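You operate a simulated robot arm through the tools that you are given. There is no shell and no other tool. Be economical: measure what you need, move in short steps, check, and stop when the job is done.

You run a simulated robot arm. Do the job below in one go: nothing can be reset, and whatever is moved stays where it is left.

Task
Fetch the black tray from the floor of the tray guide and set it on the top of the tester bench. Then switch the green dolly brake off. Then take the liner from the top of the sample table and put it on the shelf of the finishing bench. Then put the blue band from the middle shelf of the store rack on the top of the box table. Then take the clean strainer and put it on the middle shelf of the store rack. Then fetch the wrap from the top of the wall table and set it on the lower shelf of the tall rack. Then open the left green drawer, fetch the white paper band from the inside of the left green drawer and set it on the shelf of the finishing bench and shut the drawer again. Then take the blue paper band and leave it on top of the wide liner. Then take the sample tray and put it on the shelf of the finishing bench. Then pull the dryer drawer open. The order counts. Set down upright: band, white paper band, blue paper band. The green dolly brake goes to its stop.

Only the result counts: the job must be done as asked and must still hold three seconds after the hand-in. Knocking over, shifting, dropping, spilling or breaking anything else fails it.

Robot
A 6-joint arm with a two-finger gripper on a trunk, on a base that drives. Base frame: it is fixed to the floor where the robot stands at the start and does not move with it; the origin is under the middle of the robot, x ahead of it, y to its left, z up. Units: cm, rad, N and s.
Its first joint turns from -2.897 to 2.897 rad. Places, roughly: band [325, 625, 100]; black tray (30x19x5 cm) [60, -10, 60]; blue paper band [-125, 275, 100]; clean strainer (7x7x6 cm) [400, 640, 110]; dryer drawer [-120, 590, 90]; green dolly brake [-40, -40, 80]; left green drawer [-110, 210, 80]; liner (25x17x4 cm) [-110, 50, 90]; lower shelf of the tall rack [380, 640, 60]; middle shelf of the store rack [270, 620, 100]; sample tray [-100, 75, 100]; shelf of the finishing bench [-120, 230, 30]; top of the box table [120, 630, 80]; top of the tester bench [130, -280, 80]; white paper band [-100, 225, 75]; wide liner (25x17x4 cm) [-130, 200, 90]; wrap (8x8x6 cm) [500, 610, 90]. Payload 2.45 kg.
Tool frame: the origin (TCP) lies between the finger pads and is the grasp point; the fingertips stand 2 cm ahead of it; z points along the fingers, y is the line along which they close. Largest opening 14 cm; the body of the gripper starts 16.8 cm behind the TCP.
Orientation is that of the tool frame in the base frame, as a unit quaternion [w, x, y, z]. With the fingers straight down and closing along the base's y, the tool's x points along the base's -x, its y along +y and its z along -z.

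Tools
- The arm moves only by the tool play_rows. Its argument "plan" is a list of rows, each a list of 3 entries, a list of its own where there are three numbers: the opening, from 0 (shut) to 1 (fully open), then the shift along the tool's x, y, z in units of 40 mm (1.0 is 40 mm), then the turn, a rotation vector about the tool's x, y, z in units of 5 degrees (1.0 is 5 degrees). In form: [[claw, [x, y, z], [ax, ay, az]], ...]. A call has 1 to 8 rows; each row shifts and turns the commanded pose from where the row before left it, along the tool's axes as they then stand. A call with a number of a shift or a turn outside -1 to 1 is refused whole. A row lasts 0.2 s, in which the tool goes at most 5 cm and 0.15 rad; a call with a longer step from one row to the next is refused whole, and so is a gripper value outside its range. Where a pose cannot be reached the arm comes as near as it can. A force on the tool above 40 N (or 10 N above the force at the start of the call, whichever is more), or a blocked arm, ends the call early, and 0.2 s more pass. Each finger travels about 4.5 cm/s and halts on what it meets, pressing with about 38 N; the grip force reading is that of the motor and also rises with nothing between the fingers. The clock runs only during rows and for 0.2 s after the last one: add rows that do not move to give the fingers time. It gives the time, the measured TCP pose, the force on the tool (base axes), the opening and the grip force at its end, in the units of the frame above (readings bear some noise), with the torque about the TCP (base axes, N m) and any sound that the robot's microphone picked up.
- Cameras (640 x 400 px; columns grow to the right, rows downward): "scene" is now at [-14.11, 20.38, 107.44]; the picture's right is [0.53, -0.85, 0.00], its down [-0.79, -0.50, -0.36] and it looks along [0.31, 0.19, -0.93] (base axes); focal length 214 px, centre (320, 200). "wrist" rides on the gripper at [7.8, 1.1, -20.9] in the tool frame; the picture's right is [-0.14, 0.99, 0.00], its down [-0.92, -0.13, -0.37] and it looks along [-0.37, -0.05, 0.93] (tool axes); focal length 280 px, centre (320, 200). There is no depth. A picture from a camera that has moved, and an enlarged one, comes with that camera's place and axes in the base frame and with its lens.
- grab_frame(camera): a new picture of that camera. The clock stands still meanwhile.
- roll_base(legs): drives the robot by 1 to 6 legs, each [ahead, left, turn to the left] in cm, cm and rad, along the robot's own axes; the way and the turn of a leg run together, so that a leg with both is an arc; at most 150 cm and 3.142 rad a leg. The arm and the cameras ride along, it lands a little off, and it stops where it bumps. It gives what a move gives.
- aim_head(pan, tilt): turns the head with the scene camera to pan (to the left, within 2.496 rad either way) and tilt (down, from -0.506 to 1.204), counted from straight ahead of the robot. It gives what a move gives.
- enlarge(camera, box): a new picture of the part [left, top, right, bottom] of that camera's present view, enlarged. The clock stands still meanwhile.
- finish_job(): hands the job in; it is judged then, once.

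Work in short steps. Places have to be worked out from the pictures, the camera data and where the tool is seen: move nearer, look again, correct. Check each grasp and each placing, and mend what went wrong. You have 525 turns and 292 pictures in all, those below and enlarged ones among them. Open the gripper and draw the arm clear of the work before you hand the job in, unless the task says otherwise; then end with one line.

The tools are called after ">>>" as name(argument=value, ...) on one line, values as JSON. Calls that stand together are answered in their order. play_rows: Moves the arm, as the interface text tells. Its arguments: {"type":"object","properties":{"plan":{"type":"array"}},"required":["plan"]} The other tools are called the same way: roll_base (legs) drives the base; aim_head (pan, tilt) turns the head that bears the scene camera; grab_frame (camera) takes a picture; enlarge (camera, box) takes an enlarged picture of a part of a camera's view; finish_job () hands the job in.

At the start:

```text
clock: 0.0
tool_pos: [-55.3, 29.63, 118.94]
ee_rot: [0.001, 0.0, 1.0, -0.001]
wrist_force: [-0.2, -0.6, -0.1]
moment: [0.03, 0.0, 0.05]
width: 14.01
finger_force: 0.0
robot x, y, heading: [-0.14, 0.13, 0.001]
head pan, tilt: [0.564, 1.201]
```

scene: 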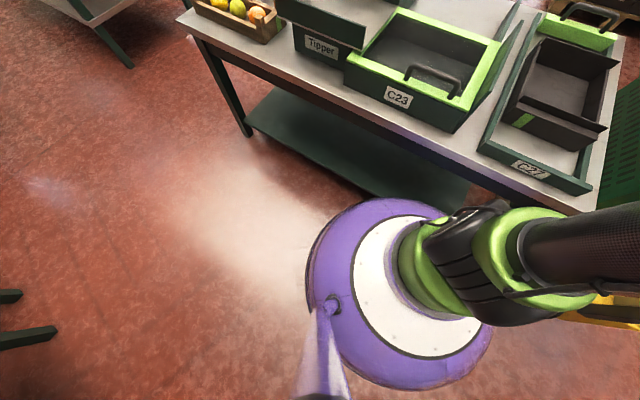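
wrist: 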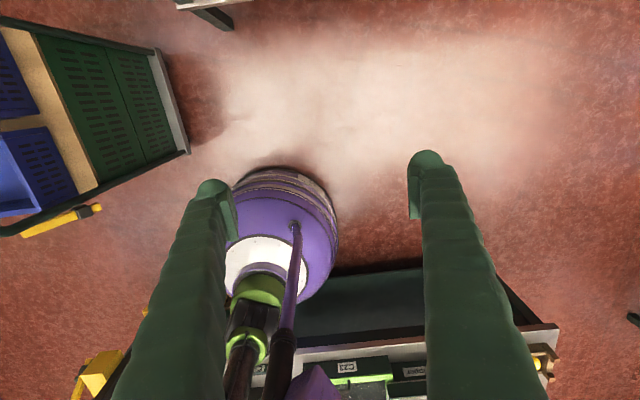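

I begin by looking straight ahead toward the tray guide and the dolly.

>>> aim_head(pan=-0.3, tilt=0.8)

>>> grab_frame(camera="scene")

```text
clock: 1.2
tool_pos: [-55.28, 29.66, 119.01]
ee_rot: [0.0, 0.0, 1.0, 0.001]
wrist_force: [-0.3, -0.2, 0.4]
moment: [0.0, -0.02, 0.01]
width: 14.01
finger_force: 0.1
robot x, y, heading: [0.37, 0.4, -0.001]
head pan, tilt: [-0.3, 0.799]
```

```text
289 pictures are left
camera scene: at [-11.13, 15.01, 110.21], right [-0.29, -0.96, 0.0], down [-0.69, 0.21, -0.7], along [0.67, -0.21, -0.72], focal length 214 px, centre (320, 200)
```

scene: 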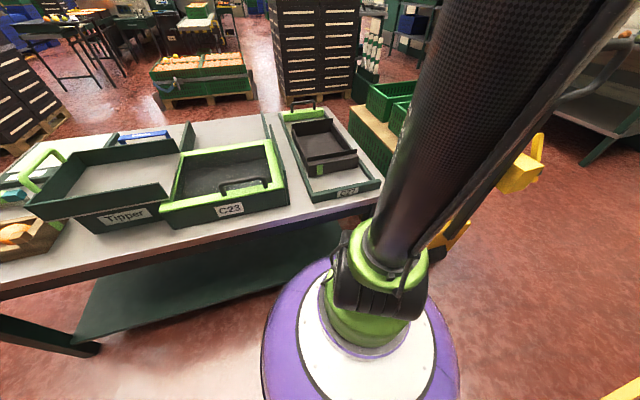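

The black tray sits in guide C27. I take an enlarged look.

>>> enlarge(camera="scene", box=[240, 80, 400, 220])

```text
2.86 times, centred on (320, 150) of scene
camera zoom: at [-11.13, 15.01, 110.21], right [-0.29, -0.96, 0.0], down [-0.69, 0.21, -0.7], along [0.67, -0.21, -0.72], focal length 613 px, centre (320, 343)
```

zoom: 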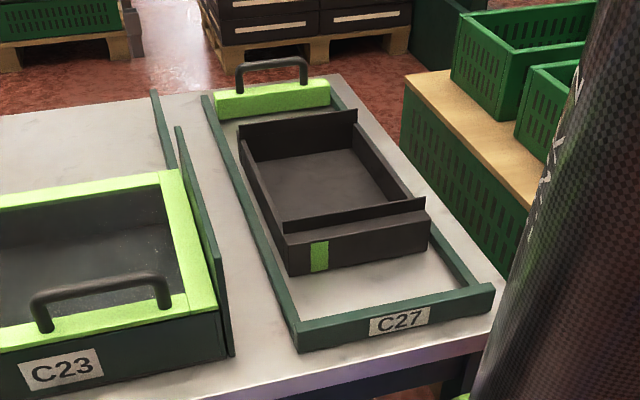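

The tray lies in the guide ahead. I swing the arm clockwise toward the front in arcs, starting with one call to see if the path is free.

>>> play_rows(plan=[[1, [-0.5, 0.95, 0], [0, 0, 0.82]], [1, [-0.5, 0.95, 0], [0, 0, 0.82]], [1, [-0.5, 0.95, 0], [0, 0, 0.82]], [1, [-0.5, 0.95, 0], [0, 0, 0.82]], [1, [-0.5, 0.95, 0], [0, 0, 0.82]], [1, [-0.5, 0.95, 0], [0, 0, 0.82]], [1, [-0.5, 0.95, 0], [0, 0, 0.82]], [1, [-0.5, 0.95, 0], [0, 0, 0.82]]])

```text
clock: 3.0
tool_pos: [-32.5, 54.65, 118.77]
ee_rot: [0.0, 0.282, 0.959, 0.0]
wrist_force: [0.0, -0.6, 0.4]
moment: [0.03, -0.04, -0.01]
width: 13.99
finger_force: 0.1
robot x, y, heading: [0.08, 0.47, 0.002]
head pan, tilt: [-0.3, 0.799]
```

The arc works; I repeat it.

>>> play_rows(plan=[[1, [-0.5, 0.95, 0], [0, 0, 0.82]], [1, [-0.5, 0.95, 0], [0, 0, 0.82]], [1, [-0.5, 0.95, 0], [0, 0, 0.82]], [1, [-0.5, 0.95, 0], [0, 0, 0.82]], [1, [-0.5, 0.95, 0], [0, 0, 0.82]], [1, [-0.5, 0.95, 0], [0, 0, 0.82]], [1, [-0.5, 0.95, 0], [0, 0, 0.82]], [1, [-0.5, 0.95, 0], [0, 0, 0.82]]])

>>> play_rows(plan=[[1, [-0.5, 0.95, 0], [0, 0, 0.82]], [1, [-0.5, 0.95, 0], [0, 0, 0.82]], [1, [-0.5, 0.95, 0], [0, 0, 0.82]], [1, [-0.5, 0.95, 0], [0, 0, 0.82]], [1, [-0.5, 0.95, 0], [0, 0, 0.82]], [1, [-0.5, 0.95, 0], [0, 0, 0.82]], [1, [-0.5, 0.95, 0], [0, 0, 0.82]], [1, [-0.5, 0.95, 0], [0, 0, 0.82]]])

>>> play_rows(plan=[[1, [-0.5, 0.95, 0], [0, 0, 0.82]], [1, [-0.5, 0.95, 0], [0, 0, 0.82]], [1, [-0.5, 0.95, 0], [0, 0, 0.82]], [1, [-0.5, 0.95, 0], [0, 0, 0.82]], [1, [-0.5, 0.95, 0], [0, 0, 0.82]], [1, [-0.5, 0.95, 0], [0, 0, 0.82]], [1, [-0.5, 0.95, 0], [0, 0, 0.82]], [1, [-0.5, 0.95, 0], [0, 0, 0.82]]])

```text
clock: 4.8
tool_pos: [0.21, 63.67, 118.9]
ee_rot: [0.0, 0.542, 0.84, 0.0]
wrist_force: [-0.9, 0.9, -0.4]
moment: [0.02, -0.03, -0.02]
width: 14.01
finger_force: 0.1
robot x, y, heading: [0.02, 0.0, 0.004]
head pan, tilt: [-0.3, 0.799]
```

```text
clock: 6.6
tool_pos: [32.59, 53.16, 119.05]
ee_rot: [-0.001, 0.756, 0.654, 0.0]
wrist_force: [-0.7, 0.5, 0.0]
moment: [-0.06, -0.05, 0.03]
width: 13.99
finger_force: 0.0
robot x, y, heading: [0.39, -0.05, -0.003]
head pan, tilt: [-0.3, 0.799]
```

```text
clock: 8.4
tool_pos: [54.22, 27.33, 118.96]
ee_rot: [0.0, 0.911, 0.413, 0.0]
wrist_force: [-0.9, -0.1, 0.4]
moment: [0.0, -0.01, 0.01]
width: 14.0
finger_force: 0.1
robot x, y, heading: [-0.17, 0.28, -0.002]
head pan, tilt: [-0.3, 0.799]
```

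Now I turn the tool so it closes along y and bring it above the tray.

>>> play_rows(plan=[[1, [-0.83, 0.73, 0.5], [0, 0, 0.98]], [1, [-0.76, 0.79, 0.5], [0, 0, 0.98]], [1, [-0.69, 0.86, 0.5], [0, 0, 0.98]], [1, [-0.62, 0.91, 0.5], [0, 0, 0.98]], [1, [-0.53, 0.96, 0.5], [0, 0, 0.98]], [1, [-0.45, 1.0, 0.5], [0, 0, 0.98]], [1, [-0.36, 1, 0.5], [0, 0, 0.98]], [1, [-0.27, 1, 0.5], [0, 0, 0.98]]])

>>> play_rows(plan=[[1, [0, 0, 0.8], [0, 0, 0.95]], [1, [0, 0, 0.8], [0, 0, 0.95]], [1, [0, 0, 0.6], [0, 0, 0]]])

>>> grab_frame(camera="wrist")

>>> grab_frame(camera="scene")

```text
clock: 10.2
tool_pos: [54.03, -7.67, 102.92]
ee_rot: [0.0, 0.996, 0.084, 0.0]
wrist_force: [-0.5, 0.6, 0.1]
moment: [-0.02, 0.0, -0.02]
width: 14.0
finger_force: 0.1
robot x, y, heading: [0.23, -0.01, 0.004]
head pan, tilt: [-0.3, 0.799]
```

```text
clock: 11.0
tool_pos: [54.02, -7.64, 94.31]
ee_rot: [0.0, 1.0, 0.001, 0.0]
wrist_force: [0.4, 0.1, -0.3]
moment: [-0.01, 0.01, -0.01]
width: 13.99
finger_force: 0.0
robot x, y, heading: [-0.16, 0.04, -0.002]
head pan, tilt: [-0.3, 0.799]
```

```text
287 pictures are left
camera wrist: at [61.9, -8.77, 115.24], right [-0.14, -0.99, 0.0], down [-0.92, 0.13, 0.37], along [-0.37, 0.05, -0.93], focal length 280 px, centre (320, 200)
```

wrist: 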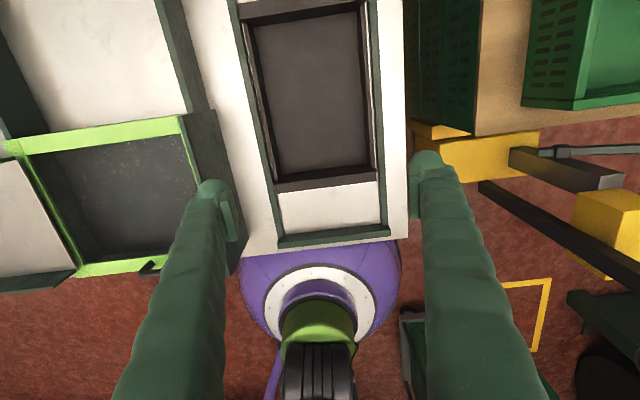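

```text
286 pictures are left
camera scene: at [-11.1, 15.0, 110.22], right [-0.3, -0.96, 0.0], down [-0.68, 0.21, -0.7], along [0.67, -0.21, -0.72], focal length 214 px, centre (320, 200)
```

scene: 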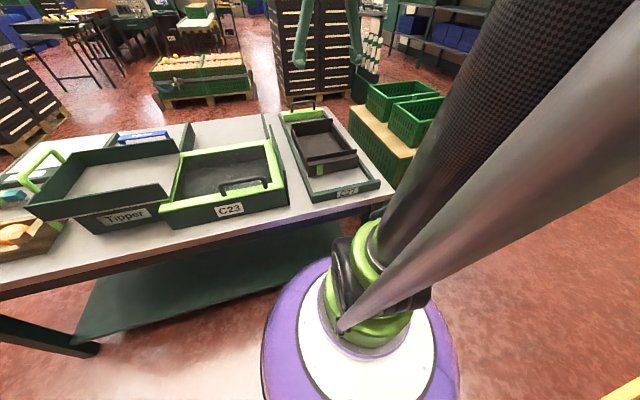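

The tray nearly fills the guide width; I enlarge to judge the walls and rails.

>>> enlarge(camera="wrist", box=[220, 0, 420, 260])

>>> enlarge(camera="scene", box=[270, 90, 390, 210])

```text
1.54 times, centred on (320, 130) of wrist
camera zoom: at [61.9, -8.77, 115.24], right [-0.14, -0.99, 0.0], down [-0.92, 0.13, 0.37], along [-0.37, 0.05, -0.93], focal length 431 px, centre (320, 308)
```

zoom: 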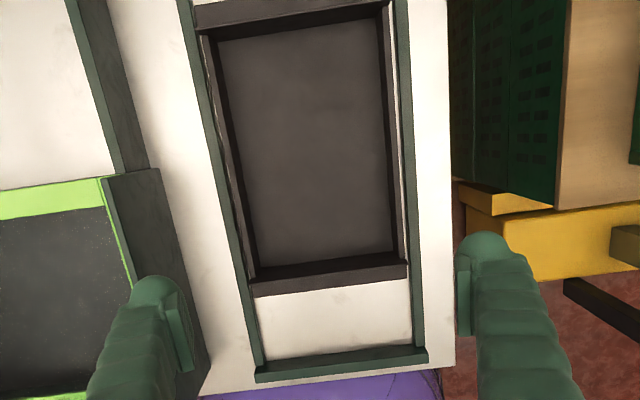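

```text
3.33 times, centred on (330, 150) of scene
camera zoom: at [-11.1, 15.0, 110.22], right [-0.3, -0.96, 0.0], down [-0.68, 0.21, -0.7], along [0.67, -0.21, -0.72], focal length 715 px, centre (287, 367)
```

zoom: 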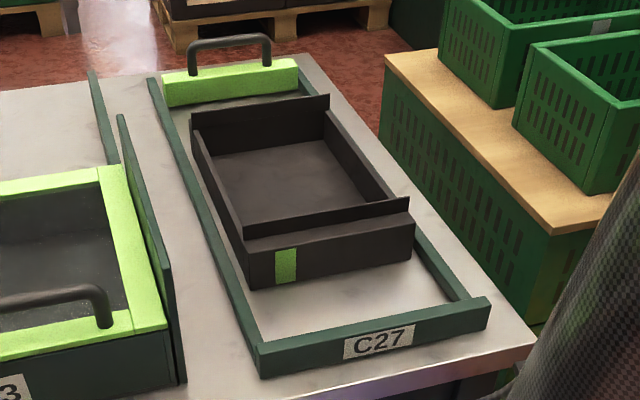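

I judge the tray at about x 47.6–77.6, y −18…1, floor z≈60.6. Rails hug the sides, so I'll pinch the near end wall: turn the tool 90° and move there.

>>> play_rows(plan=[[1, [0, 0, 0.3], [0, 0, 1]], [1, [0, 0, 0.3], [0, 0, 1]], [1, [0, 0, 0.3], [0, 0, 1]], [1, [0, 0, 0.3], [0, 0, 1]], [1, [0, 0, 0.3], [0, 0, 1]], [1, [0, 0, 0.3], [0, 0, 1]], [1, [0, 0, 0.3], [0, 0, 1]], [1, [0, 0, 0.3], [0, 0, 1]]])

>>> play_rows(plan=[[1, [0, 0, 0], [0, 0, 1]], [1, [0, 0, 0], [0, 0, 1]], [1, [0, 0, 0], [0, 0, 1]], [1, [0, 0, 0], [0, 0, 1]], [1, [0, 0, 0], [0, 0, 1]], [1, [0, 0, 0], [0, 0, 1]], [1, [0, 0, 0], [0, 0, 1]], [1, [0, 0, 0], [0, 0, 1]]])

>>> play_rows(plan=[[1, [0, 0, 0], [0, 0, 1]], [1, [0, 0, 0], [0, 0, 1]], [1, [0, -0.7, 0], [0, 0, 0]], [1, [0.3, -0.7, 0], [0, 0, 0]]])

>>> grab_frame(camera="wrist")

>>> enlarge(camera="scene", box=[230, 30, 410, 210])

```text
clock: 12.8
tool_pos: [42.43, -32.35, 85.76]
ee_rot: [-0.011, 0.96, -0.28, 0.003]
wrist_force: [-0.5, -0.5, 0.8]
moment: [0.0, -0.01, -0.01]
width: 13.99
finger_force: 0.1
out of reach, approached as far as the arm can: row 1, 2, 3, 4, 5, 6, 7, 8
robot x, y, heading: [-0.26, 0.12, -0.0]
head pan, tilt: [-0.3, 0.799]
```

```text
clock: 14.6
tool_pos: [33.51, -40.12, 85.89]
ee_rot: [-0.035, 0.914, -0.404, 0.014]
wrist_force: [5.8, -0.8, 1.8]
moment: [-0.03, 0.33, 0.3]
width: 13.83
finger_force: 0.1
out of reach, approached as far as the arm can: row 1, 2, 3, 4, 5, 6, 7, 8
robot x, y, heading: [-0.19, -0.07, -0.005]
head pan, tilt: [-0.3, 0.799]
```

```text
clock: 14.9
tool_pos: [33.21, -40.64, 85.91]
ee_rot: [-0.039, 0.91, -0.412, 0.016]
wrist_force: [19.5, 10.3, -12.2]
moment: [0.08, 0.0, 0.1]
width: 12.76
finger_force: 0.1
out of reach, approached as far as the arm can: row 1
robot x, y, heading: [0.16, 0.04, 0.01]
head pan, tilt: [-0.3, 0.799]
stopped in row 1: the force on the tool passed its limit at 59 N (the readings are from after the stop); the commanded pose is now the measured one
```

```text
283 pictures are left
camera wrist: at [36.39, -48.47, 106.62], right [-0.83, -0.55, -0.08], down [-0.53, 0.75, 0.38], along [-0.15, 0.36, -0.92], focal length 280 px, centre (320, 200)
```

wrist: 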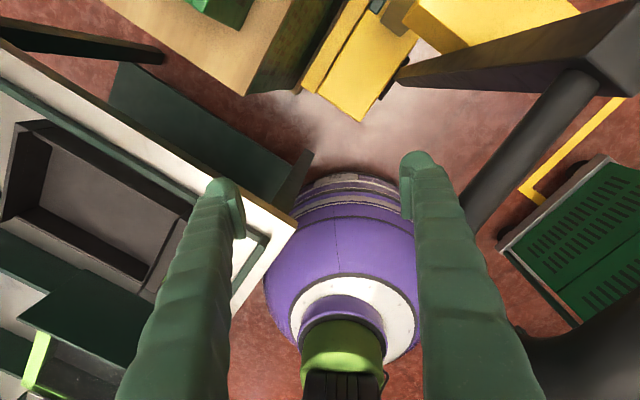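

```text
2.22 times, centred on (320, 120) of scene
camera zoom: at [-11.0, 14.99, 110.23], right [-0.29, -0.96, 0.0], down [-0.69, 0.21, -0.7], along [0.67, -0.2, -0.72], focal length 477 px, centre (320, 378)
```

zoom: 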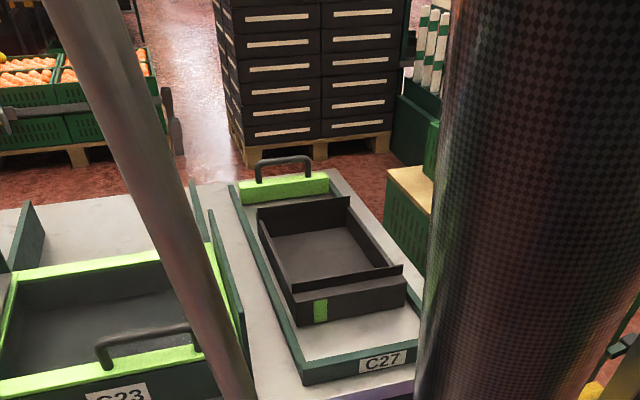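

The wrist reached a joint limit and the arm drifted and touched something. I look at the gripper surroundings before moving back.

>>> aim_head(pan=-1.1, tilt=0.7)

>>> grab_frame(camera="scene")

```text
clock: 16.0
tool_pos: [33.19, -40.64, 85.84]
ee_rot: [-0.038, 0.909, -0.414, 0.016]
wrist_force: [36.0, 7.4, -0.9]
moment: [-0.19, 1.36, 1.03]
width: 12.46
finger_force: 0.1
robot x, y, heading: [-0.18, -0.02, 0.004]
head pan, tilt: [-1.1, 0.7]
```

```text
281 pictures are left
camera scene: at [-14.8, 9.8, 111.06], right [-0.89, -0.46, 0.0], down [-0.29, 0.57, -0.76], along [0.35, -0.68, -0.64], focal length 214 px, centre (320, 200)
```

scene: 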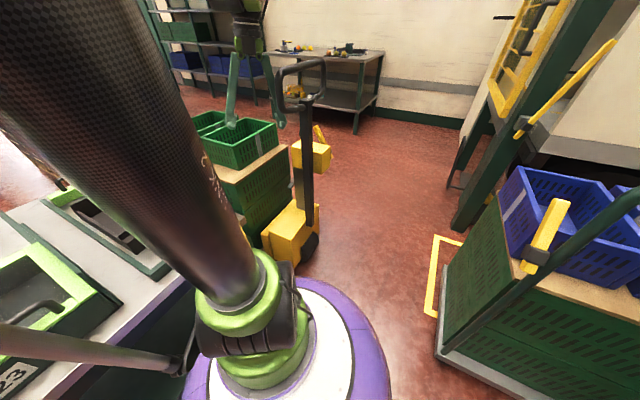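

The right finger presses on the handle column of the yellow truck. I back off away from it and up.

>>> play_rows(plan=[[0.9, [0, -0.5, -0.2], [0, 0, -0.5]], [0.9, [0, -0.7, -0.3], [0, 0, -0.8]], [0.9, [0, -0.8, -0.5], [0, 0, -0.9]], [0.9, [0, -0.8, -0.5], [0, 0, -0.9]], [0.9, [0, -0.8, -0.5], [0, 0, -0.9]]])

>>> enlarge(camera="scene", box=[160, 0, 400, 280])

```text
clock: 17.2
tool_pos: [42.85, -31.21, 95.26]
ee_rot: [-0.035, 0.968, -0.249, 0.023]
wrist_force: [-0.9, 0.1, -0.7]
moment: [0.02, -0.01, 0.01]
width: 12.58
finger_force: 0.1
robot x, y, heading: [0.12, 0.02, 0.003]
head pan, tilt: [-1.1, 0.7]
```

```text
1.43 times, centred on (280, 140) of scene
camera zoom: at [-17.95, 9.07, 110.68], right [-0.99, -0.1, 0.0], down [-0.07, 0.67, -0.74], along [0.07, -0.73, -0.68], focal length 306 px, centre (377, 286)
```

zoom: 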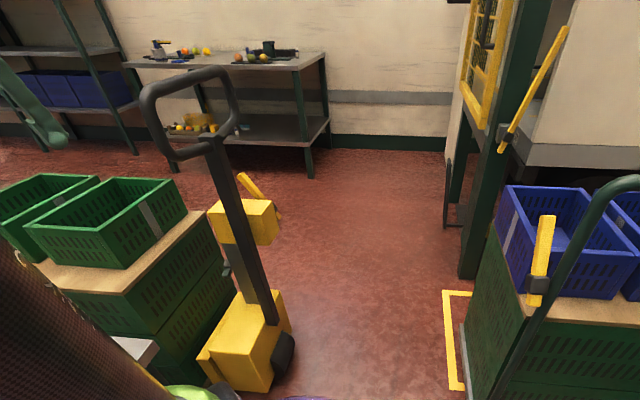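

The truck looks to stand unchanged. The camera direction seems off from the reported pan; I re-aim and check.

>>> aim_head(pan=-0.3, tilt=0.8)

>>> grab_frame(camera="scene")

```text
clock: 18.4
tool_pos: [42.57, -31.13, 95.15]
ee_rot: [-0.035, 0.968, -0.249, 0.022]
wrist_force: [0.2, -0.1, -0.1]
moment: [0.0, -0.03, -0.02]
width: 12.62
finger_force: 0.2
robot x, y, heading: [0.14, 0.15, 0.002]
head pan, tilt: [-0.3, 0.799]
```

```text
279 pictures are left
camera scene: at [-18.12, 9.13, 110.54], right [-1.0, -0.08, 0.0], down [-0.06, 0.69, -0.72], along [0.06, -0.72, -0.69], focal length 214 px, centre (320, 200)
```

scene: 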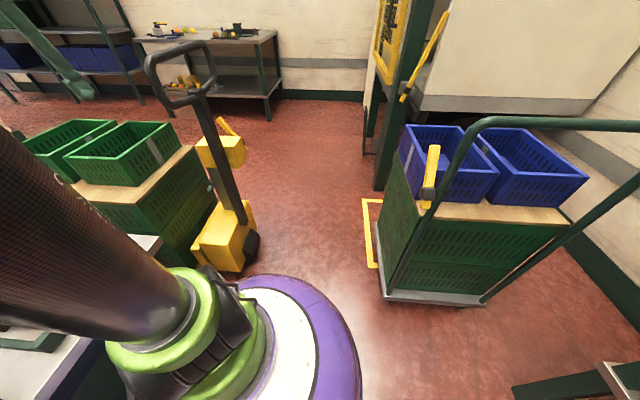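

The arm link is leaning on the head. I bring the arm back over the tray; I'll use the opposite yaw direction, since the wrist limit lies at this end.

>>> play_rows(plan=[[1, [0, -1, 0], [0, 0, -1]], [1, [0, -1, 0], [0, 0, -1]], [1, [0, -1, 0], [0, 0, -1]], [1, [0, -1, 0], [0, 0, -1]], [1, [0, -1, 0], [0, 0, -1]], [1, [0, -1, 0], [0, 0, -1]], [1, [0, 0, 0], [0, 0, -1]]])

>>> grab_frame(camera="scene")

```text
clock: 20.0
tool_pos: [48.68, -7.57, 96.86]
ee_rot: [-0.027, 0.998, 0.053, 0.031]
wrist_force: [0.5, -0.4, -0.4]
moment: [-0.03, -0.04, 0.03]
width: 13.99
finger_force: 0.0
robot x, y, heading: [-0.14, 0.2, -0.001]
head pan, tilt: [-0.3, 0.799]
```

```text
278 pictures are left
camera scene: at [-23.24, 10.77, 110.01], right [-0.83, 0.56, 0.0], down [0.41, 0.61, -0.68], along [-0.38, -0.56, -0.73], focal length 214 px, centre (320, 200)
```

scene: 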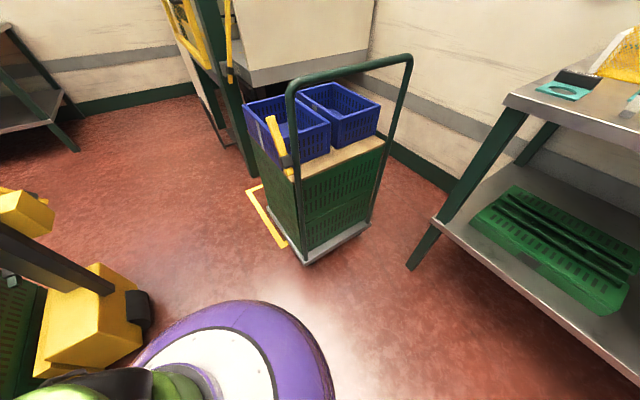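

The arm's column has pushed the head round. Reaching the arm forward should lean the column away and free the head, so I extend ahead at this height.

>>> play_rows(plan=[[1, [1, 0, 0], [0, 0, -0.5]], [1, [1, 0.1, 0], [0, 0, -0.5]], [1, [1, 0.1, 0], [0, 0, 0]], [1, [1, 0.1, 0], [0, 0, 0]], [1, [1, 0.1, 0], [0, 0, 0]], [1, [1, 0.1, 0], [0, 0, 0]], [1, [1, 0.1, 0], [0, 0, 0]], [1, [1, 0.1, 0], [0, 0, 0]]])

>>> aim_head(pan=0.0, tilt=0.8)

>>> grab_frame(camera="scene")

```text
clock: 21.8
tool_pos: [80.47, -4.59, 98.68]
ee_rot: [-0.025, 0.994, 0.096, 0.033]
wrist_force: [0.0, -0.7, -0.4]
moment: [0.02, -0.05, -0.02]
width: 14.01
finger_force: 0.1
robot x, y, heading: [-0.21, 0.09, 0.0]
head pan, tilt: [-0.3, 0.799]
```

```text
clock: 22.6
tool_pos: [80.36, -4.64, 98.67]
ee_rot: [-0.025, 0.995, 0.096, 0.033]
wrist_force: [0.0, -0.3, 0.4]
moment: [0.0, -0.02, 0.01]
width: 14.0
finger_force: 0.0
robot x, y, heading: [-0.08, 0.05, 0.001]
head pan, tilt: [0.0, 0.799]
```

```text
277 pictures are left
camera scene: at [-10.71, 17.36, 110.22], right [0.0, -1.0, 0.0], down [-0.72, 0.0, -0.7], along [0.7, 0.0, -0.72], focal length 214 px, centre (320, 200)
```

scene: 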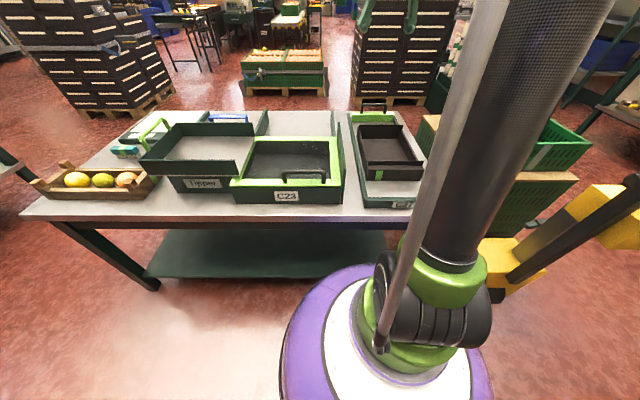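

Head is free again. I square the tool, rotate its yaw the other way and come back over the near wall of the tray.

>>> play_rows(plan=[[1, [-0.98, -0.19, 0], [-0.5, -0.8, -1]], [1, [-0.96, -0.28, 0], [0, 0, -1]], [1, [-0.93, -0.36, 0], [0, 0, -1]], [1, [-0.9, -0.44, 0], [0, 0, -1]], [1, [-0.86, -0.52, 0], [0, 0, -1]], [1, [-0.81, -0.59, 0.2], [0, 0, -1]], [1, [-0.75, -0.66, 0.4], [0, 0, -1]], [1, [-0.69, -0.72, 0.4], [0, 0, -1]]])

>>> play_rows(plan=[[1, [0, 0, 0.3], [0, 0, -0.97]], [1, [0, 0, 0.3], [0, 0, -0.97]], [1, [0, 0, 0.3], [0, 0, -0.97]], [1, [0, 0, 0.3], [0, 0, -0.97]], [1, [0, 0, 0.3], [0, 0, -0.97]], [1, [0, 0, 0.3], [0, 0, -0.97]], [1, [0, 0, 0], [0, 0, -0.97]], [1, [0, 0, 0], [0, 0, -0.97]]])

>>> grab_frame(camera="wrist")

>>> grab_frame(camera="scene")

```text
clock: 24.4
tool_pos: [48.72, -4.79, 94.58]
ee_rot: [0.002, 0.902, 0.431, 0.001]
wrist_force: [0.9, -0.1, -0.4]
moment: [0.04, 0.04, 0.01]
width: 14.03
finger_force: 0.0
robot x, y, heading: [-0.24, -0.15, -0.002]
head pan, tilt: [0.0, 0.799]
```

```text
clock: 26.2
tool_pos: [48.45, -4.72, 87.28]
ee_rot: [0.001, 0.707, 0.707, 0.0]
wrist_force: [-0.3, 0.0, -0.7]
moment: [0.0, -0.01, -0.01]
width: 14.0
finger_force: 0.1
robot x, y, heading: [-0.07, -0.09, 0.001]
head pan, tilt: [0.0, 0.799]
```

```text
276 pictures are left
camera wrist: at [49.63, 2.91, 108.25], right [0.99, -0.14, 0.0], down [-0.13, -0.92, 0.37], along [-0.05, -0.37, -0.93], focal length 280 px, centre (320, 200)
```

wrist: 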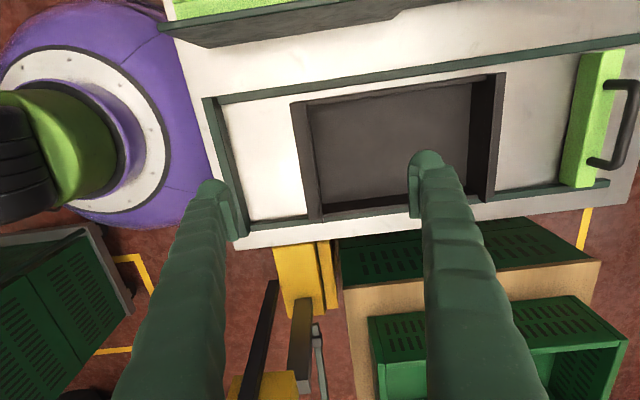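

```text
275 pictures are left
camera scene: at [-10.73, 17.37, 110.22], right [0.0, -1.0, 0.0], down [-0.72, 0.0, -0.7], along [0.7, 0.0, -0.72], focal length 214 px, centre (320, 200)
```

scene: 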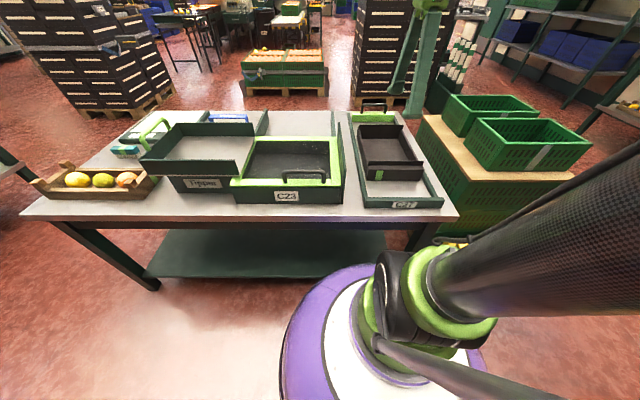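

The two views disagree slightly: wall near x≈45.5, floor maybe z≈63. I descend to z≈78 over x≈46, y≈−8.5 and look again.

>>> play_rows(plan=[[1, [-0.5, -0.3, 0.6], [0, 0, 0]], [1, [-0.5, -0.3, 0.6], [0, 0, 0]], [1, [0, 0, 0.6], [0, 0, 0]], [1, [0, 0, 0.5], [0, 0, 0]]])

>>> grab_frame(camera="wrist")

>>> enlarge(camera="scene", box=[320, 20, 480, 220])

```text
clock: 27.2
tool_pos: [46.16, -8.95, 78.1]
ee_rot: [0.001, 0.708, 0.706, 0.001]
wrist_force: [-0.6, 0.9, -0.1]
moment: [-0.01, -0.02, -0.03]
width: 14.0
finger_force: 0.1
robot x, y, heading: [-0.18, -0.36, 0.009]
head pan, tilt: [0.0, 0.799]
```

```text
274 pictures are left
camera wrist: at [47.26, -1.2, 99.02], right [0.99, -0.14, 0.0], down [-0.13, -0.92, 0.37], along [-0.05, -0.37, -0.93], focal length 280 px, centre (320, 200)
```

wrist: 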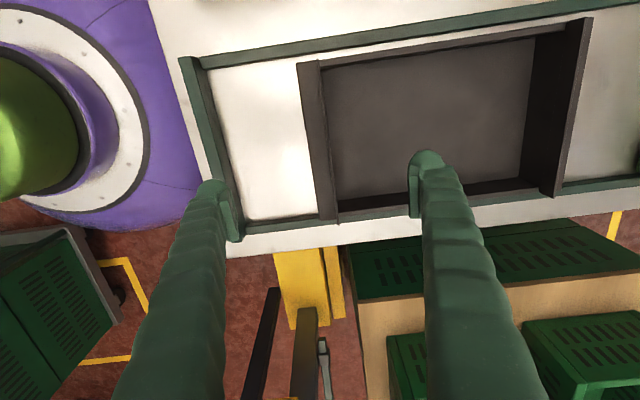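

```text
2.00 times, centred on (400, 120) of scene
camera zoom: at [-10.73, 17.37, 110.22], right [0.0, -1.0, 0.0], down [-0.72, 0.0, -0.7], along [0.7, 0.0, -0.72], focal length 429 px, centre (160, 360)
```

zoom: 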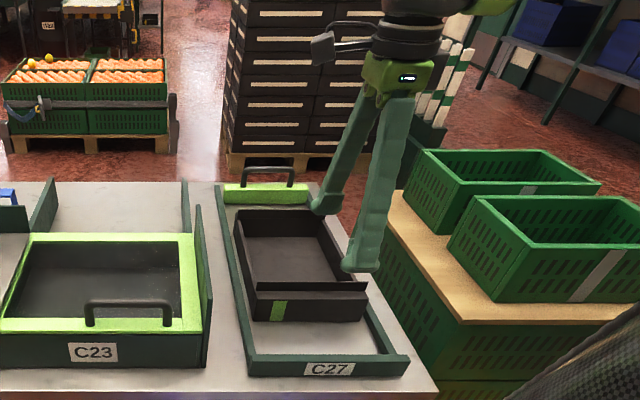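

The wall is centred under the tool in x (≈46.3); tray centre is y≈−6.6. I shift 2.3 cm in y and go down to z≈67.

>>> play_rows(plan=[[1, [0.55, 0, 0.5], [0, 0, 0]], [1, [0, 0, 0.8], [0, 0, 0]], [1, [0, 0, 0.6], [0, 0, 0]], [1, [0, 0, 0.4], [0, 0, 0]], [1, [0, 0, 0.3], [0, 0, 0]]])

>>> grab_frame(camera="wrist")

>>> enlarge(camera="scene", box=[340, 80, 460, 220])

```text
clock: 28.4
tool_pos: [46.24, -6.69, 67.59]
ee_rot: [0.002, 0.708, 0.706, 0.0]
wrist_force: [0.1, 0.3, 1.2]
moment: [-0.04, 0.01, 0.01]
width: 14.02
finger_force: 0.0
robot x, y, heading: [0.29, 0.17, 0.003]
head pan, tilt: [0.0, 0.799]
```

```text
272 pictures are left
camera wrist: at [47.38, 1.05, 88.47], right [0.99, -0.14, 0.0], down [-0.13, -0.92, 0.37], along [-0.05, -0.37, -0.93], focal length 280 px, centre (320, 200)
```

wrist: 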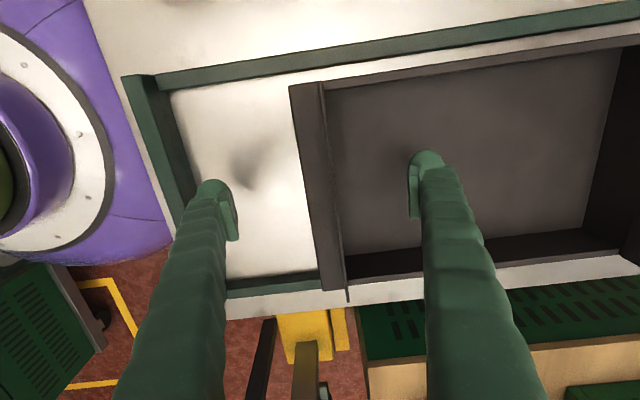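

```text
2.86 times, centred on (400, 150) of scene
camera zoom: at [-10.73, 17.37, 110.22], right [0.0, -1.0, 0.0], down [-0.72, 0.0, -0.7], along [0.7, 0.0, -0.72], focal length 613 px, centre (91, 343)
```

zoom: 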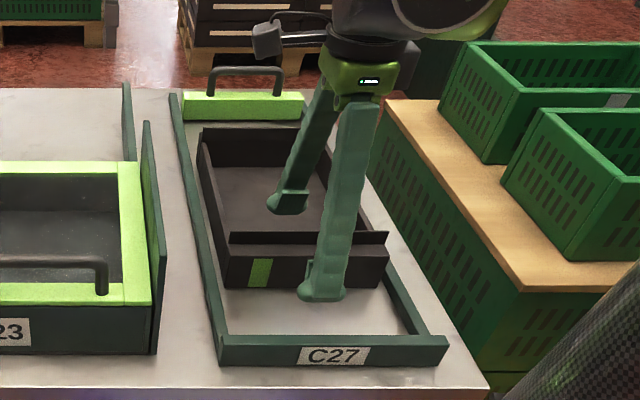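

Fingers straddle the wall. I lower 1.6 cm more and close.

>>> play_rows(plan=[[1, [0, 0, 0.2], [0, 0, 0]], [1, [0, 0, 0.2], [0, 0, 0]]])

>>> play_rows(plan=[[0.5, [0, 0, 0], [0, 0, 0]], [0.3, [0, 0, 0], [0, 0, 0]], [0, [0, 0, 0], [0, 0, 0]], [0, [0, 0, 0], [0, 0, 0]], [0, [0, 0, 0], [0, 0, 0]], [0, [0, 0, 0], [0, 0, 0]], [0, [0, 0, 0], [0, 0, 0]], [0, [0, 0, 0], [0, 0, 0]]])

>>> grab_frame(camera="wrist")

```text
clock: 29.0
tool_pos: [46.03, -6.72, 65.87]
ee_rot: [0.002, 0.708, 0.707, 0.001]
wrist_force: [-0.1, 0.1, 0.3]
moment: [-0.02, 0.02, 0.02]
width: 14.02
finger_force: 0.0
robot x, y, heading: [-0.14, 0.1, 0.006]
head pan, tilt: [0.0, 0.799]
```

```text
clock: 30.8
tool_pos: [46.08, -6.66, 66.02]
ee_rot: [0.001, 0.708, 0.706, 0.0]
wrist_force: [-0.1, -0.1, 0.1]
moment: [-0.05, 0.03, -0.01]
width: 2.29
finger_force: 31.5
robot x, y, heading: [0.46, 0.13, 0.003]
head pan, tilt: [0.0, 0.799]
```

```text
270 pictures are left
camera wrist: at [47.3, 1.11, 86.87], right [0.99, -0.14, 0.0], down [-0.13, -0.92, 0.37], along [-0.05, -0.37, -0.93], focal length 280 px, centre (320, 200)
```

wrist: 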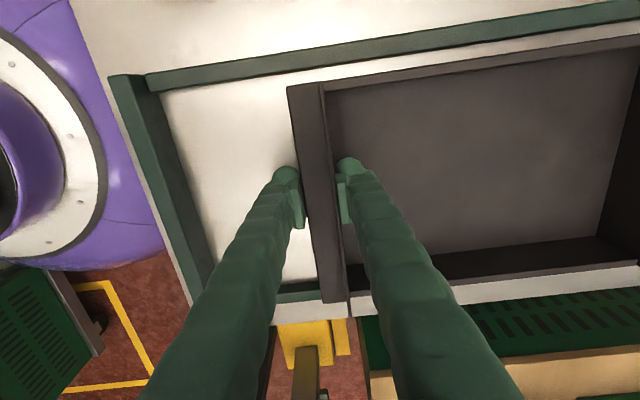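

Gripped (2.3 cm). I lift gently.

>>> play_rows(plan=[[0, [0, 0, -0.3], [0, 0, 0]], [0, [0, 0, -0.3], [0, 0, 0]], [0, [0, 0, -0.4], [0, 0, 0]], [0, [0, 0, -0.5], [0, 0, 0]], [0, [0, 0, -0.6], [0, 0, 0]], [0, [0, 0, -0.6], [0, 0, 0]], [0, [0, 0, -0.6], [0, 0, 0]], [0, [0, 0, -0.6], [0, 0, 0]]])

>>> grab_frame(camera="scene")

```text
clock: 32.6
tool_pos: [45.87, -6.59, 81.74]
ee_rot: [0.002, 0.708, 0.707, 0.001]
wrist_force: [-0.5, 0.1, -0.4]
moment: [0.02, 0.19, 0.02]
width: 2.26
finger_force: 38.7
robot x, y, heading: [0.1, -0.26, 0.003]
head pan, tilt: [0.0, 0.799]
```

```text
269 pictures are left
camera scene: at [-10.73, 17.37, 110.22], right [0.0, -1.0, 0.0], down [-0.72, 0.0, -0.7], along [0.7, 0.0, -0.72], focal length 214 px, centre (320, 200)
```

scene: 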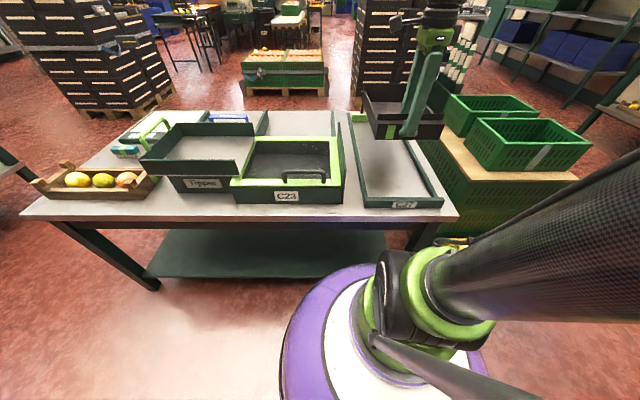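

The light tray is held well. I raise it high to clear the truck handle (top ≈ z 102) before turning.

>>> play_rows(plan=[[0, [0, 0, -0.9], [0, 0, 0]], [0, [0, 0, -1], [0, 0, 0]], [0, [0, 0, -1], [0, 0, 0]], [0, [0, 0, -1], [0, 0, 0]], [0, [0, 0, -1], [0, 0, 0]], [0, [0, 0, -1], [0, 0, 0]], [0, [0, 0, -1], [0, 0, 0]], [0, [0, 0, -1], [0, 0, 0]]])

>>> play_rows(plan=[[0, [0, 0, -1], [0, 0, 0]], [0, [0, 0, -1], [0, 0, 0]]])

>>> roll_base(legs=[[-12, 0, 0], [0, 0, -0.785]])

>>> grab_frame(camera="scene")

```text
clock: 34.4
tool_pos: [46.46, -6.41, 113.43]
ee_rot: [0.002, 0.708, 0.707, 0.001]
wrist_force: [1.2, 0.7, -1.3]
moment: [0.0, 0.16, 0.0]
width: 2.28
finger_force: 38.0
robot x, y, heading: [0.43, -0.21, 0.004]
head pan, tilt: [0.0, 0.799]
```

```text
clock: 35.0
tool_pos: [46.11, -6.34, 121.2]
ee_rot: [0.002, 0.708, 0.706, 0.0]
wrist_force: [0.3, 0.0, -1.5]
moment: [0.02, 0.18, 0.0]
width: 2.28
finger_force: 38.1
robot x, y, heading: [-0.06, 0.04, 0.002]
head pan, tilt: [0.0, 0.799]
```

```text
clock: 38.3
tool_pos: [15.63, -37.66, 121.28]
ee_rot: [0.002, 0.928, 0.372, 0.0]
wrist_force: [0.6, 1.1, -0.6]
moment: [0.18, 0.09, 0.0]
width: 2.28
finger_force: 38.2
robot x, y, heading: [-11.87, 0.05, -0.805]
head pan, tilt: [0.0, 0.799]
```

```text
268 pictures are left
camera scene: at [-6.39, 19.86, 110.22], right [-0.72, -0.69, 0.0], down [-0.5, 0.52, -0.7], along [0.48, -0.5, -0.72], focal length 214 px, centre (320, 200)
```

scene: 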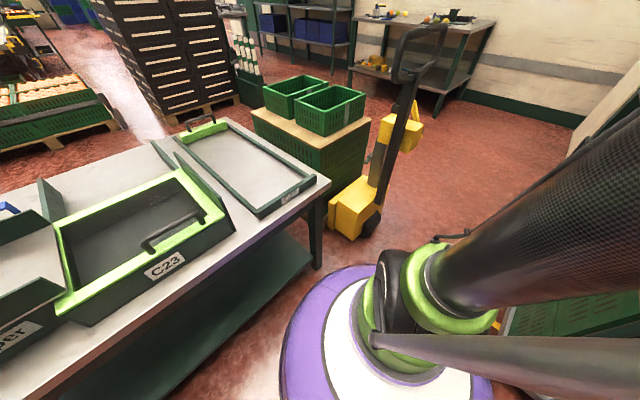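

Clear so far. I finish the turn to face the −y direction.

>>> roll_base(legs=[[0, 0, -0.766]])

>>> grab_frame(camera="scene")

```text
clock: 40.7
tool_pos: [-16.96, -46.15, 121.15]
ee_rot: [0.002, 1.0, 0.009, -0.001]
wrist_force: [-0.9, -0.1, -2.1]
moment: [0.18, 0.03, 0.02]
width: 2.29
finger_force: 38.3
robot x, y, heading: [-11.87, 0.13, -1.547]
head pan, tilt: [0.0, 0.799]
```

```text
267 pictures are left
camera scene: at [5.82, 11.16, 110.22], right [-1.0, -0.02, 0.0], down [-0.02, 0.72, -0.7], along [0.02, -0.7, -0.72], focal length 214 px, centre (320, 200)
```

scene: 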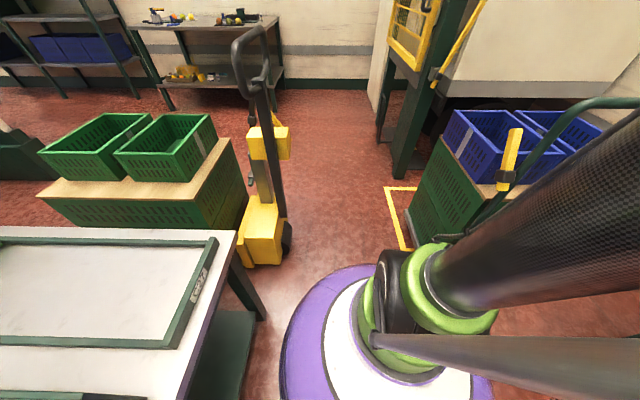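

The gap between truck (x≈24) and dolly (x≈−43) takes the base. I drive ahead in two parts.

>>> roll_base(legs=[[40, 0, 0]])

>>> grab_frame(camera="scene")

```text
clock: 43.1
tool_pos: [-17.37, -85.24, 121.25]
ee_rot: [0.002, 1.0, 0.0, -0.001]
wrist_force: [-0.4, -0.7, -2.1]
moment: [0.18, -0.01, -0.05]
width: 2.31
finger_force: 37.8
robot x, y, heading: [-11.47, -38.84, -1.567]
head pan, tilt: [0.0, 0.799]
```

```text
266 pictures are left
camera scene: at [6.54, -28.19, 110.22], right [-1.0, 0.0, 0.0], down [0.0, 0.72, -0.7], along [0.0, -0.7, -0.72], focal length 214 px, centre (320, 200)
```

scene: 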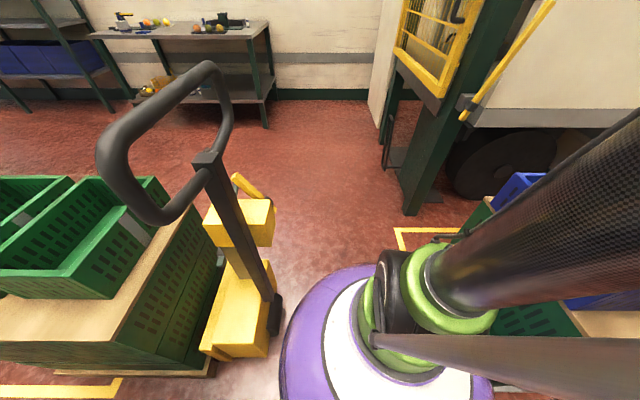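

Passing with ~6 cm to spare on the truck side. I drive on past it, then stop and look.

>>> roll_base(legs=[[75, 0, 0], [15, 15, 0], [0, 80, 0]])

>>> grab_frame(camera="scene")

```text
clock: 52.3
tool_pos: [75.4, -175.61, 121.18]
ee_rot: [0.001, 1.0, -0.016, -0.001]
wrist_force: [0.2, -0.2, -0.5]
moment: [0.18, -0.03, -0.01]
width: 2.25
finger_force: 38.0
robot x, y, heading: [82.78, -129.87, -1.602]
head pan, tilt: [0.0, 0.799]
```

```text
265 pictures are left
camera scene: at [101.1, -119.42, 110.22], right [-1.0, 0.03, 0.0], down [0.02, 0.72, -0.7], along [-0.02, -0.7, -0.72], focal length 214 px, centre (320, 200)
```

scene: 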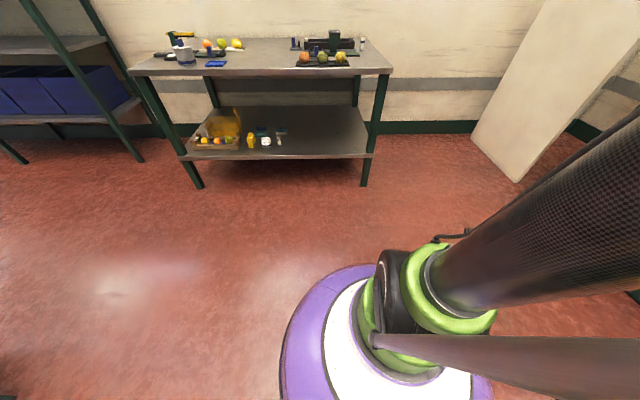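

The bench top spans x≈64–183, front y≈−231, with a free gap around x≈130. I drive so that the grasped wall comes to about (130, −238).

>>> roll_base(legs=[[0, 0, 0.031], [0, 53, 0], [60, 0, 0]])

>>> grab_frame(camera="scene")

>>> grab_frame(camera="wrist")

```text
clock: 58.7
tool_pos: [130.18, -234.77, 121.18]
ee_rot: [0.002, 1.0, -0.009, -0.001]
wrist_force: [0.8, 0.6, -1.1]
moment: [0.17, -0.01, -0.01]
width: 2.28
finger_force: 37.8
robot x, y, heading: [137.3, -189.04, -1.587]
head pan, tilt: [0.0, 0.799]
```

```text
264 pictures are left
camera scene: at [155.13, -178.38, 110.22], right [-1.0, 0.02, 0.0], down [0.01, 0.72, -0.7], along [-0.01, -0.7, -0.72], focal length 214 px, centre (320, 200)
```

scene: 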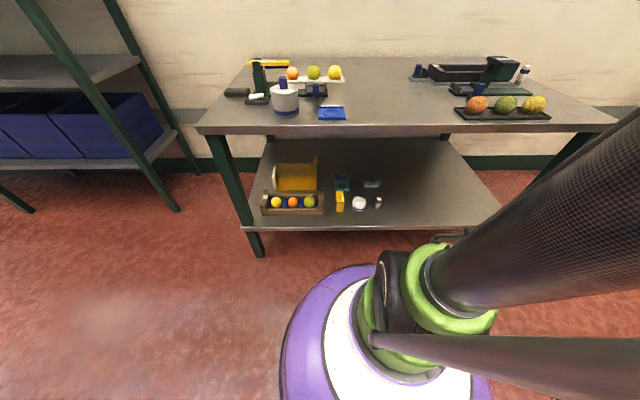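

```text
263 pictures are left
camera wrist: at [138.06, -236.11, 142.11], right [-0.16, -0.99, 0.0], down [-0.92, 0.15, 0.37], along [-0.37, 0.06, -0.93], focal length 280 px, centre (320, 200)
```

wrist: 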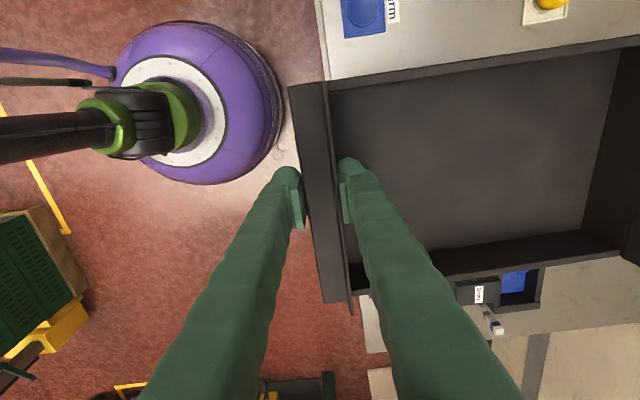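

Bench edge is y≈−237.5. I move 8 cm further in and lower to about z 88.

>>> play_rows(plan=[[0, [0, 1, 0.5], [0, 0, 0]], [0, [0, 1, 0.5], [0, 0, 0]], [0, [0, 0, 1], [0, 0, 0]], [0, [0, 0, 1], [0, 0, 0]], [0, [0, 0, 1], [0, 0, 0]], [0, [0, 0, 1], [0, 0, 0]], [0, [0, 0, 1], [0, 0, 0]], [0, [0, 0, 1], [0, 0, 0]]])

>>> grab_frame(camera="scene")

>>> grab_frame(camera="wrist")

```text
clock: 60.5
tool_pos: [130.06, -243.14, 92.88]
ee_rot: [0.001, 1.0, -0.01, 0.0]
wrist_force: [0.0, -0.4, -2.3]
moment: [0.2, 0.01, 0.0]
width: 2.28
finger_force: 37.8
robot x, y, heading: [137.47, -188.67, -1.587]
head pan, tilt: [0.0, 0.799]
```

```text
262 pictures are left
camera scene: at [155.13, -178.38, 110.22], right [-1.0, 0.02, 0.0], down [0.01, 0.72, -0.7], along [-0.01, -0.7, -0.72], focal length 214 px, centre (320, 200)
```

scene: 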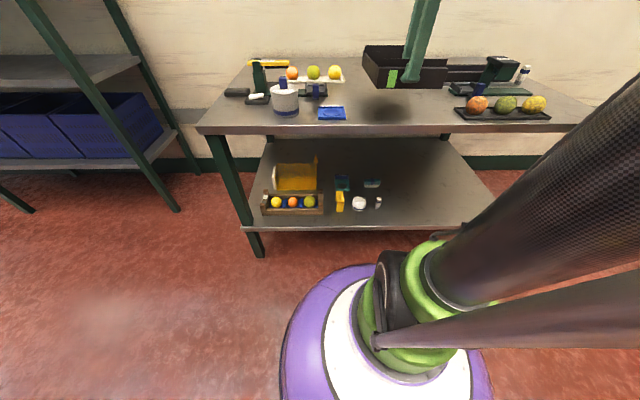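

```text
261 pictures are left
camera wrist: at [137.94, -244.36, 113.75], right [-0.16, -0.99, 0.0], down [-0.92, 0.15, 0.37], along [-0.37, 0.06, -0.93], focal length 280 px, centre (320, 200)
```

wrist: 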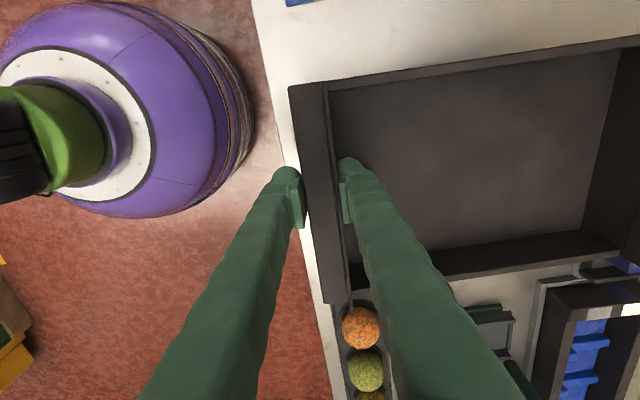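

Clear on both sides. I lower to near contact in small steps.

>>> play_rows(plan=[[0, [0, 0, 0.8], [0, 0, 0]], [0, [0, 0, 0.8], [0, 0, 0]], [0, [0, 0, 0.3], [0, 0, 0]]])

>>> enlarge(camera="scene", box=[300, 0, 560, 160])

```text
clock: 61.3
tool_pos: [129.99, -242.91, 85.29]
ee_rot: [0.002, 1.0, -0.009, -0.001]
wrist_force: [-0.3, 0.9, -0.9]
moment: [-0.01, 0.05, 0.02]
width: 2.27
finger_force: 37.8
robot x, y, heading: [137.2, -189.16, -1.588]
head pan, tilt: [0.0, 0.799]
```

```text
2.46 times, centred on (430, 80) of scene
camera zoom: at [155.13, -178.37, 110.22], right [-1.0, 0.02, 0.0], down [0.01, 0.72, -0.7], along [-0.01, -0.7, -0.72], focal length 528 px, centre (49, 495)
```

zoom: 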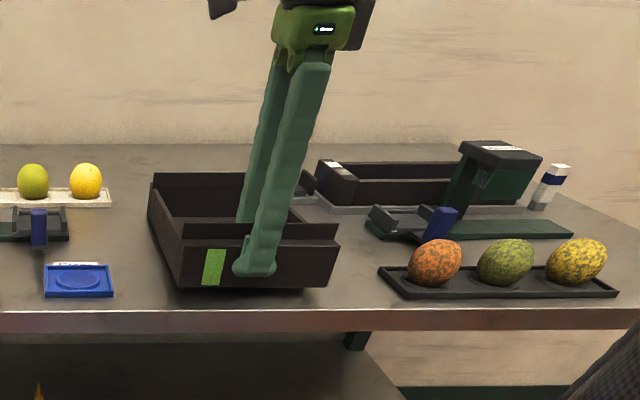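

The moment dropped to zero, so the far end may be touching. I lower another centimetre and read the force.

>>> play_rows(plan=[[0, [0, 0, 0.12], [0, 0, 0]], [0, [0, 0, 0.12], [0, 0, 0]]])

```text
clock: 61.9
tool_pos: [129.94, -242.93, 84.6]
ee_rot: [0.002, 1.0, -0.009, 0.0]
wrist_force: [0.0, 0.6, -0.6]
moment: [0.01, 0.04, -0.02]
width: 2.26
finger_force: 38.0
robot x, y, heading: [137.26, -188.64, -1.589]
head pan, tilt: [0.0, 0.799]
```

Still little force; lower a bit more.

>>> play_rows(plan=[[0, [0, 0, 0.15], [0, 0, 0]], [0, [0, 0, 0.15], [0, 0, 0]]])

>>> enlarge(camera="scene", box=[340, 40, 460, 140])

```text
clock: 62.5
tool_pos: [129.99, -243.13, 83.56]
ee_rot: [0.002, 1.0, -0.01, -0.001]
wrist_force: [-2.4, -2.3, 38.1]
moment: [-0.03, 0.07, -0.11]
width: 2.32
finger_force: 38.0
robot x, y, heading: [137.25, -188.85, -1.59]
head pan, tilt: [0.0, 0.799]
```

```text
4.00 times, centred on (400, 90) of scene
camera zoom: at [155.13, -178.3, 110.21], right [-1.0, 0.02, 0.0], down [0.01, 0.72, -0.7], along [-0.01, -0.7, -0.72], focal length 858 px, centre (0, 640)
```

zoom: 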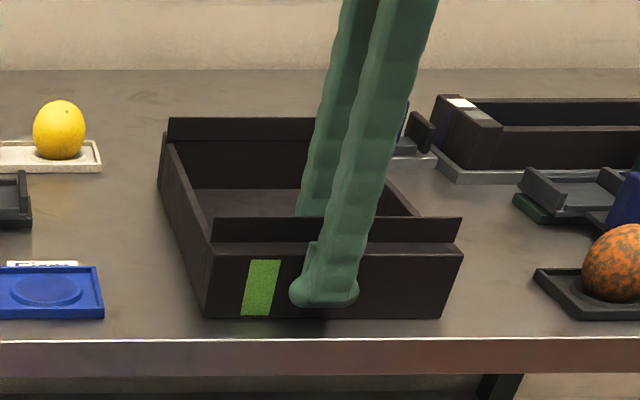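

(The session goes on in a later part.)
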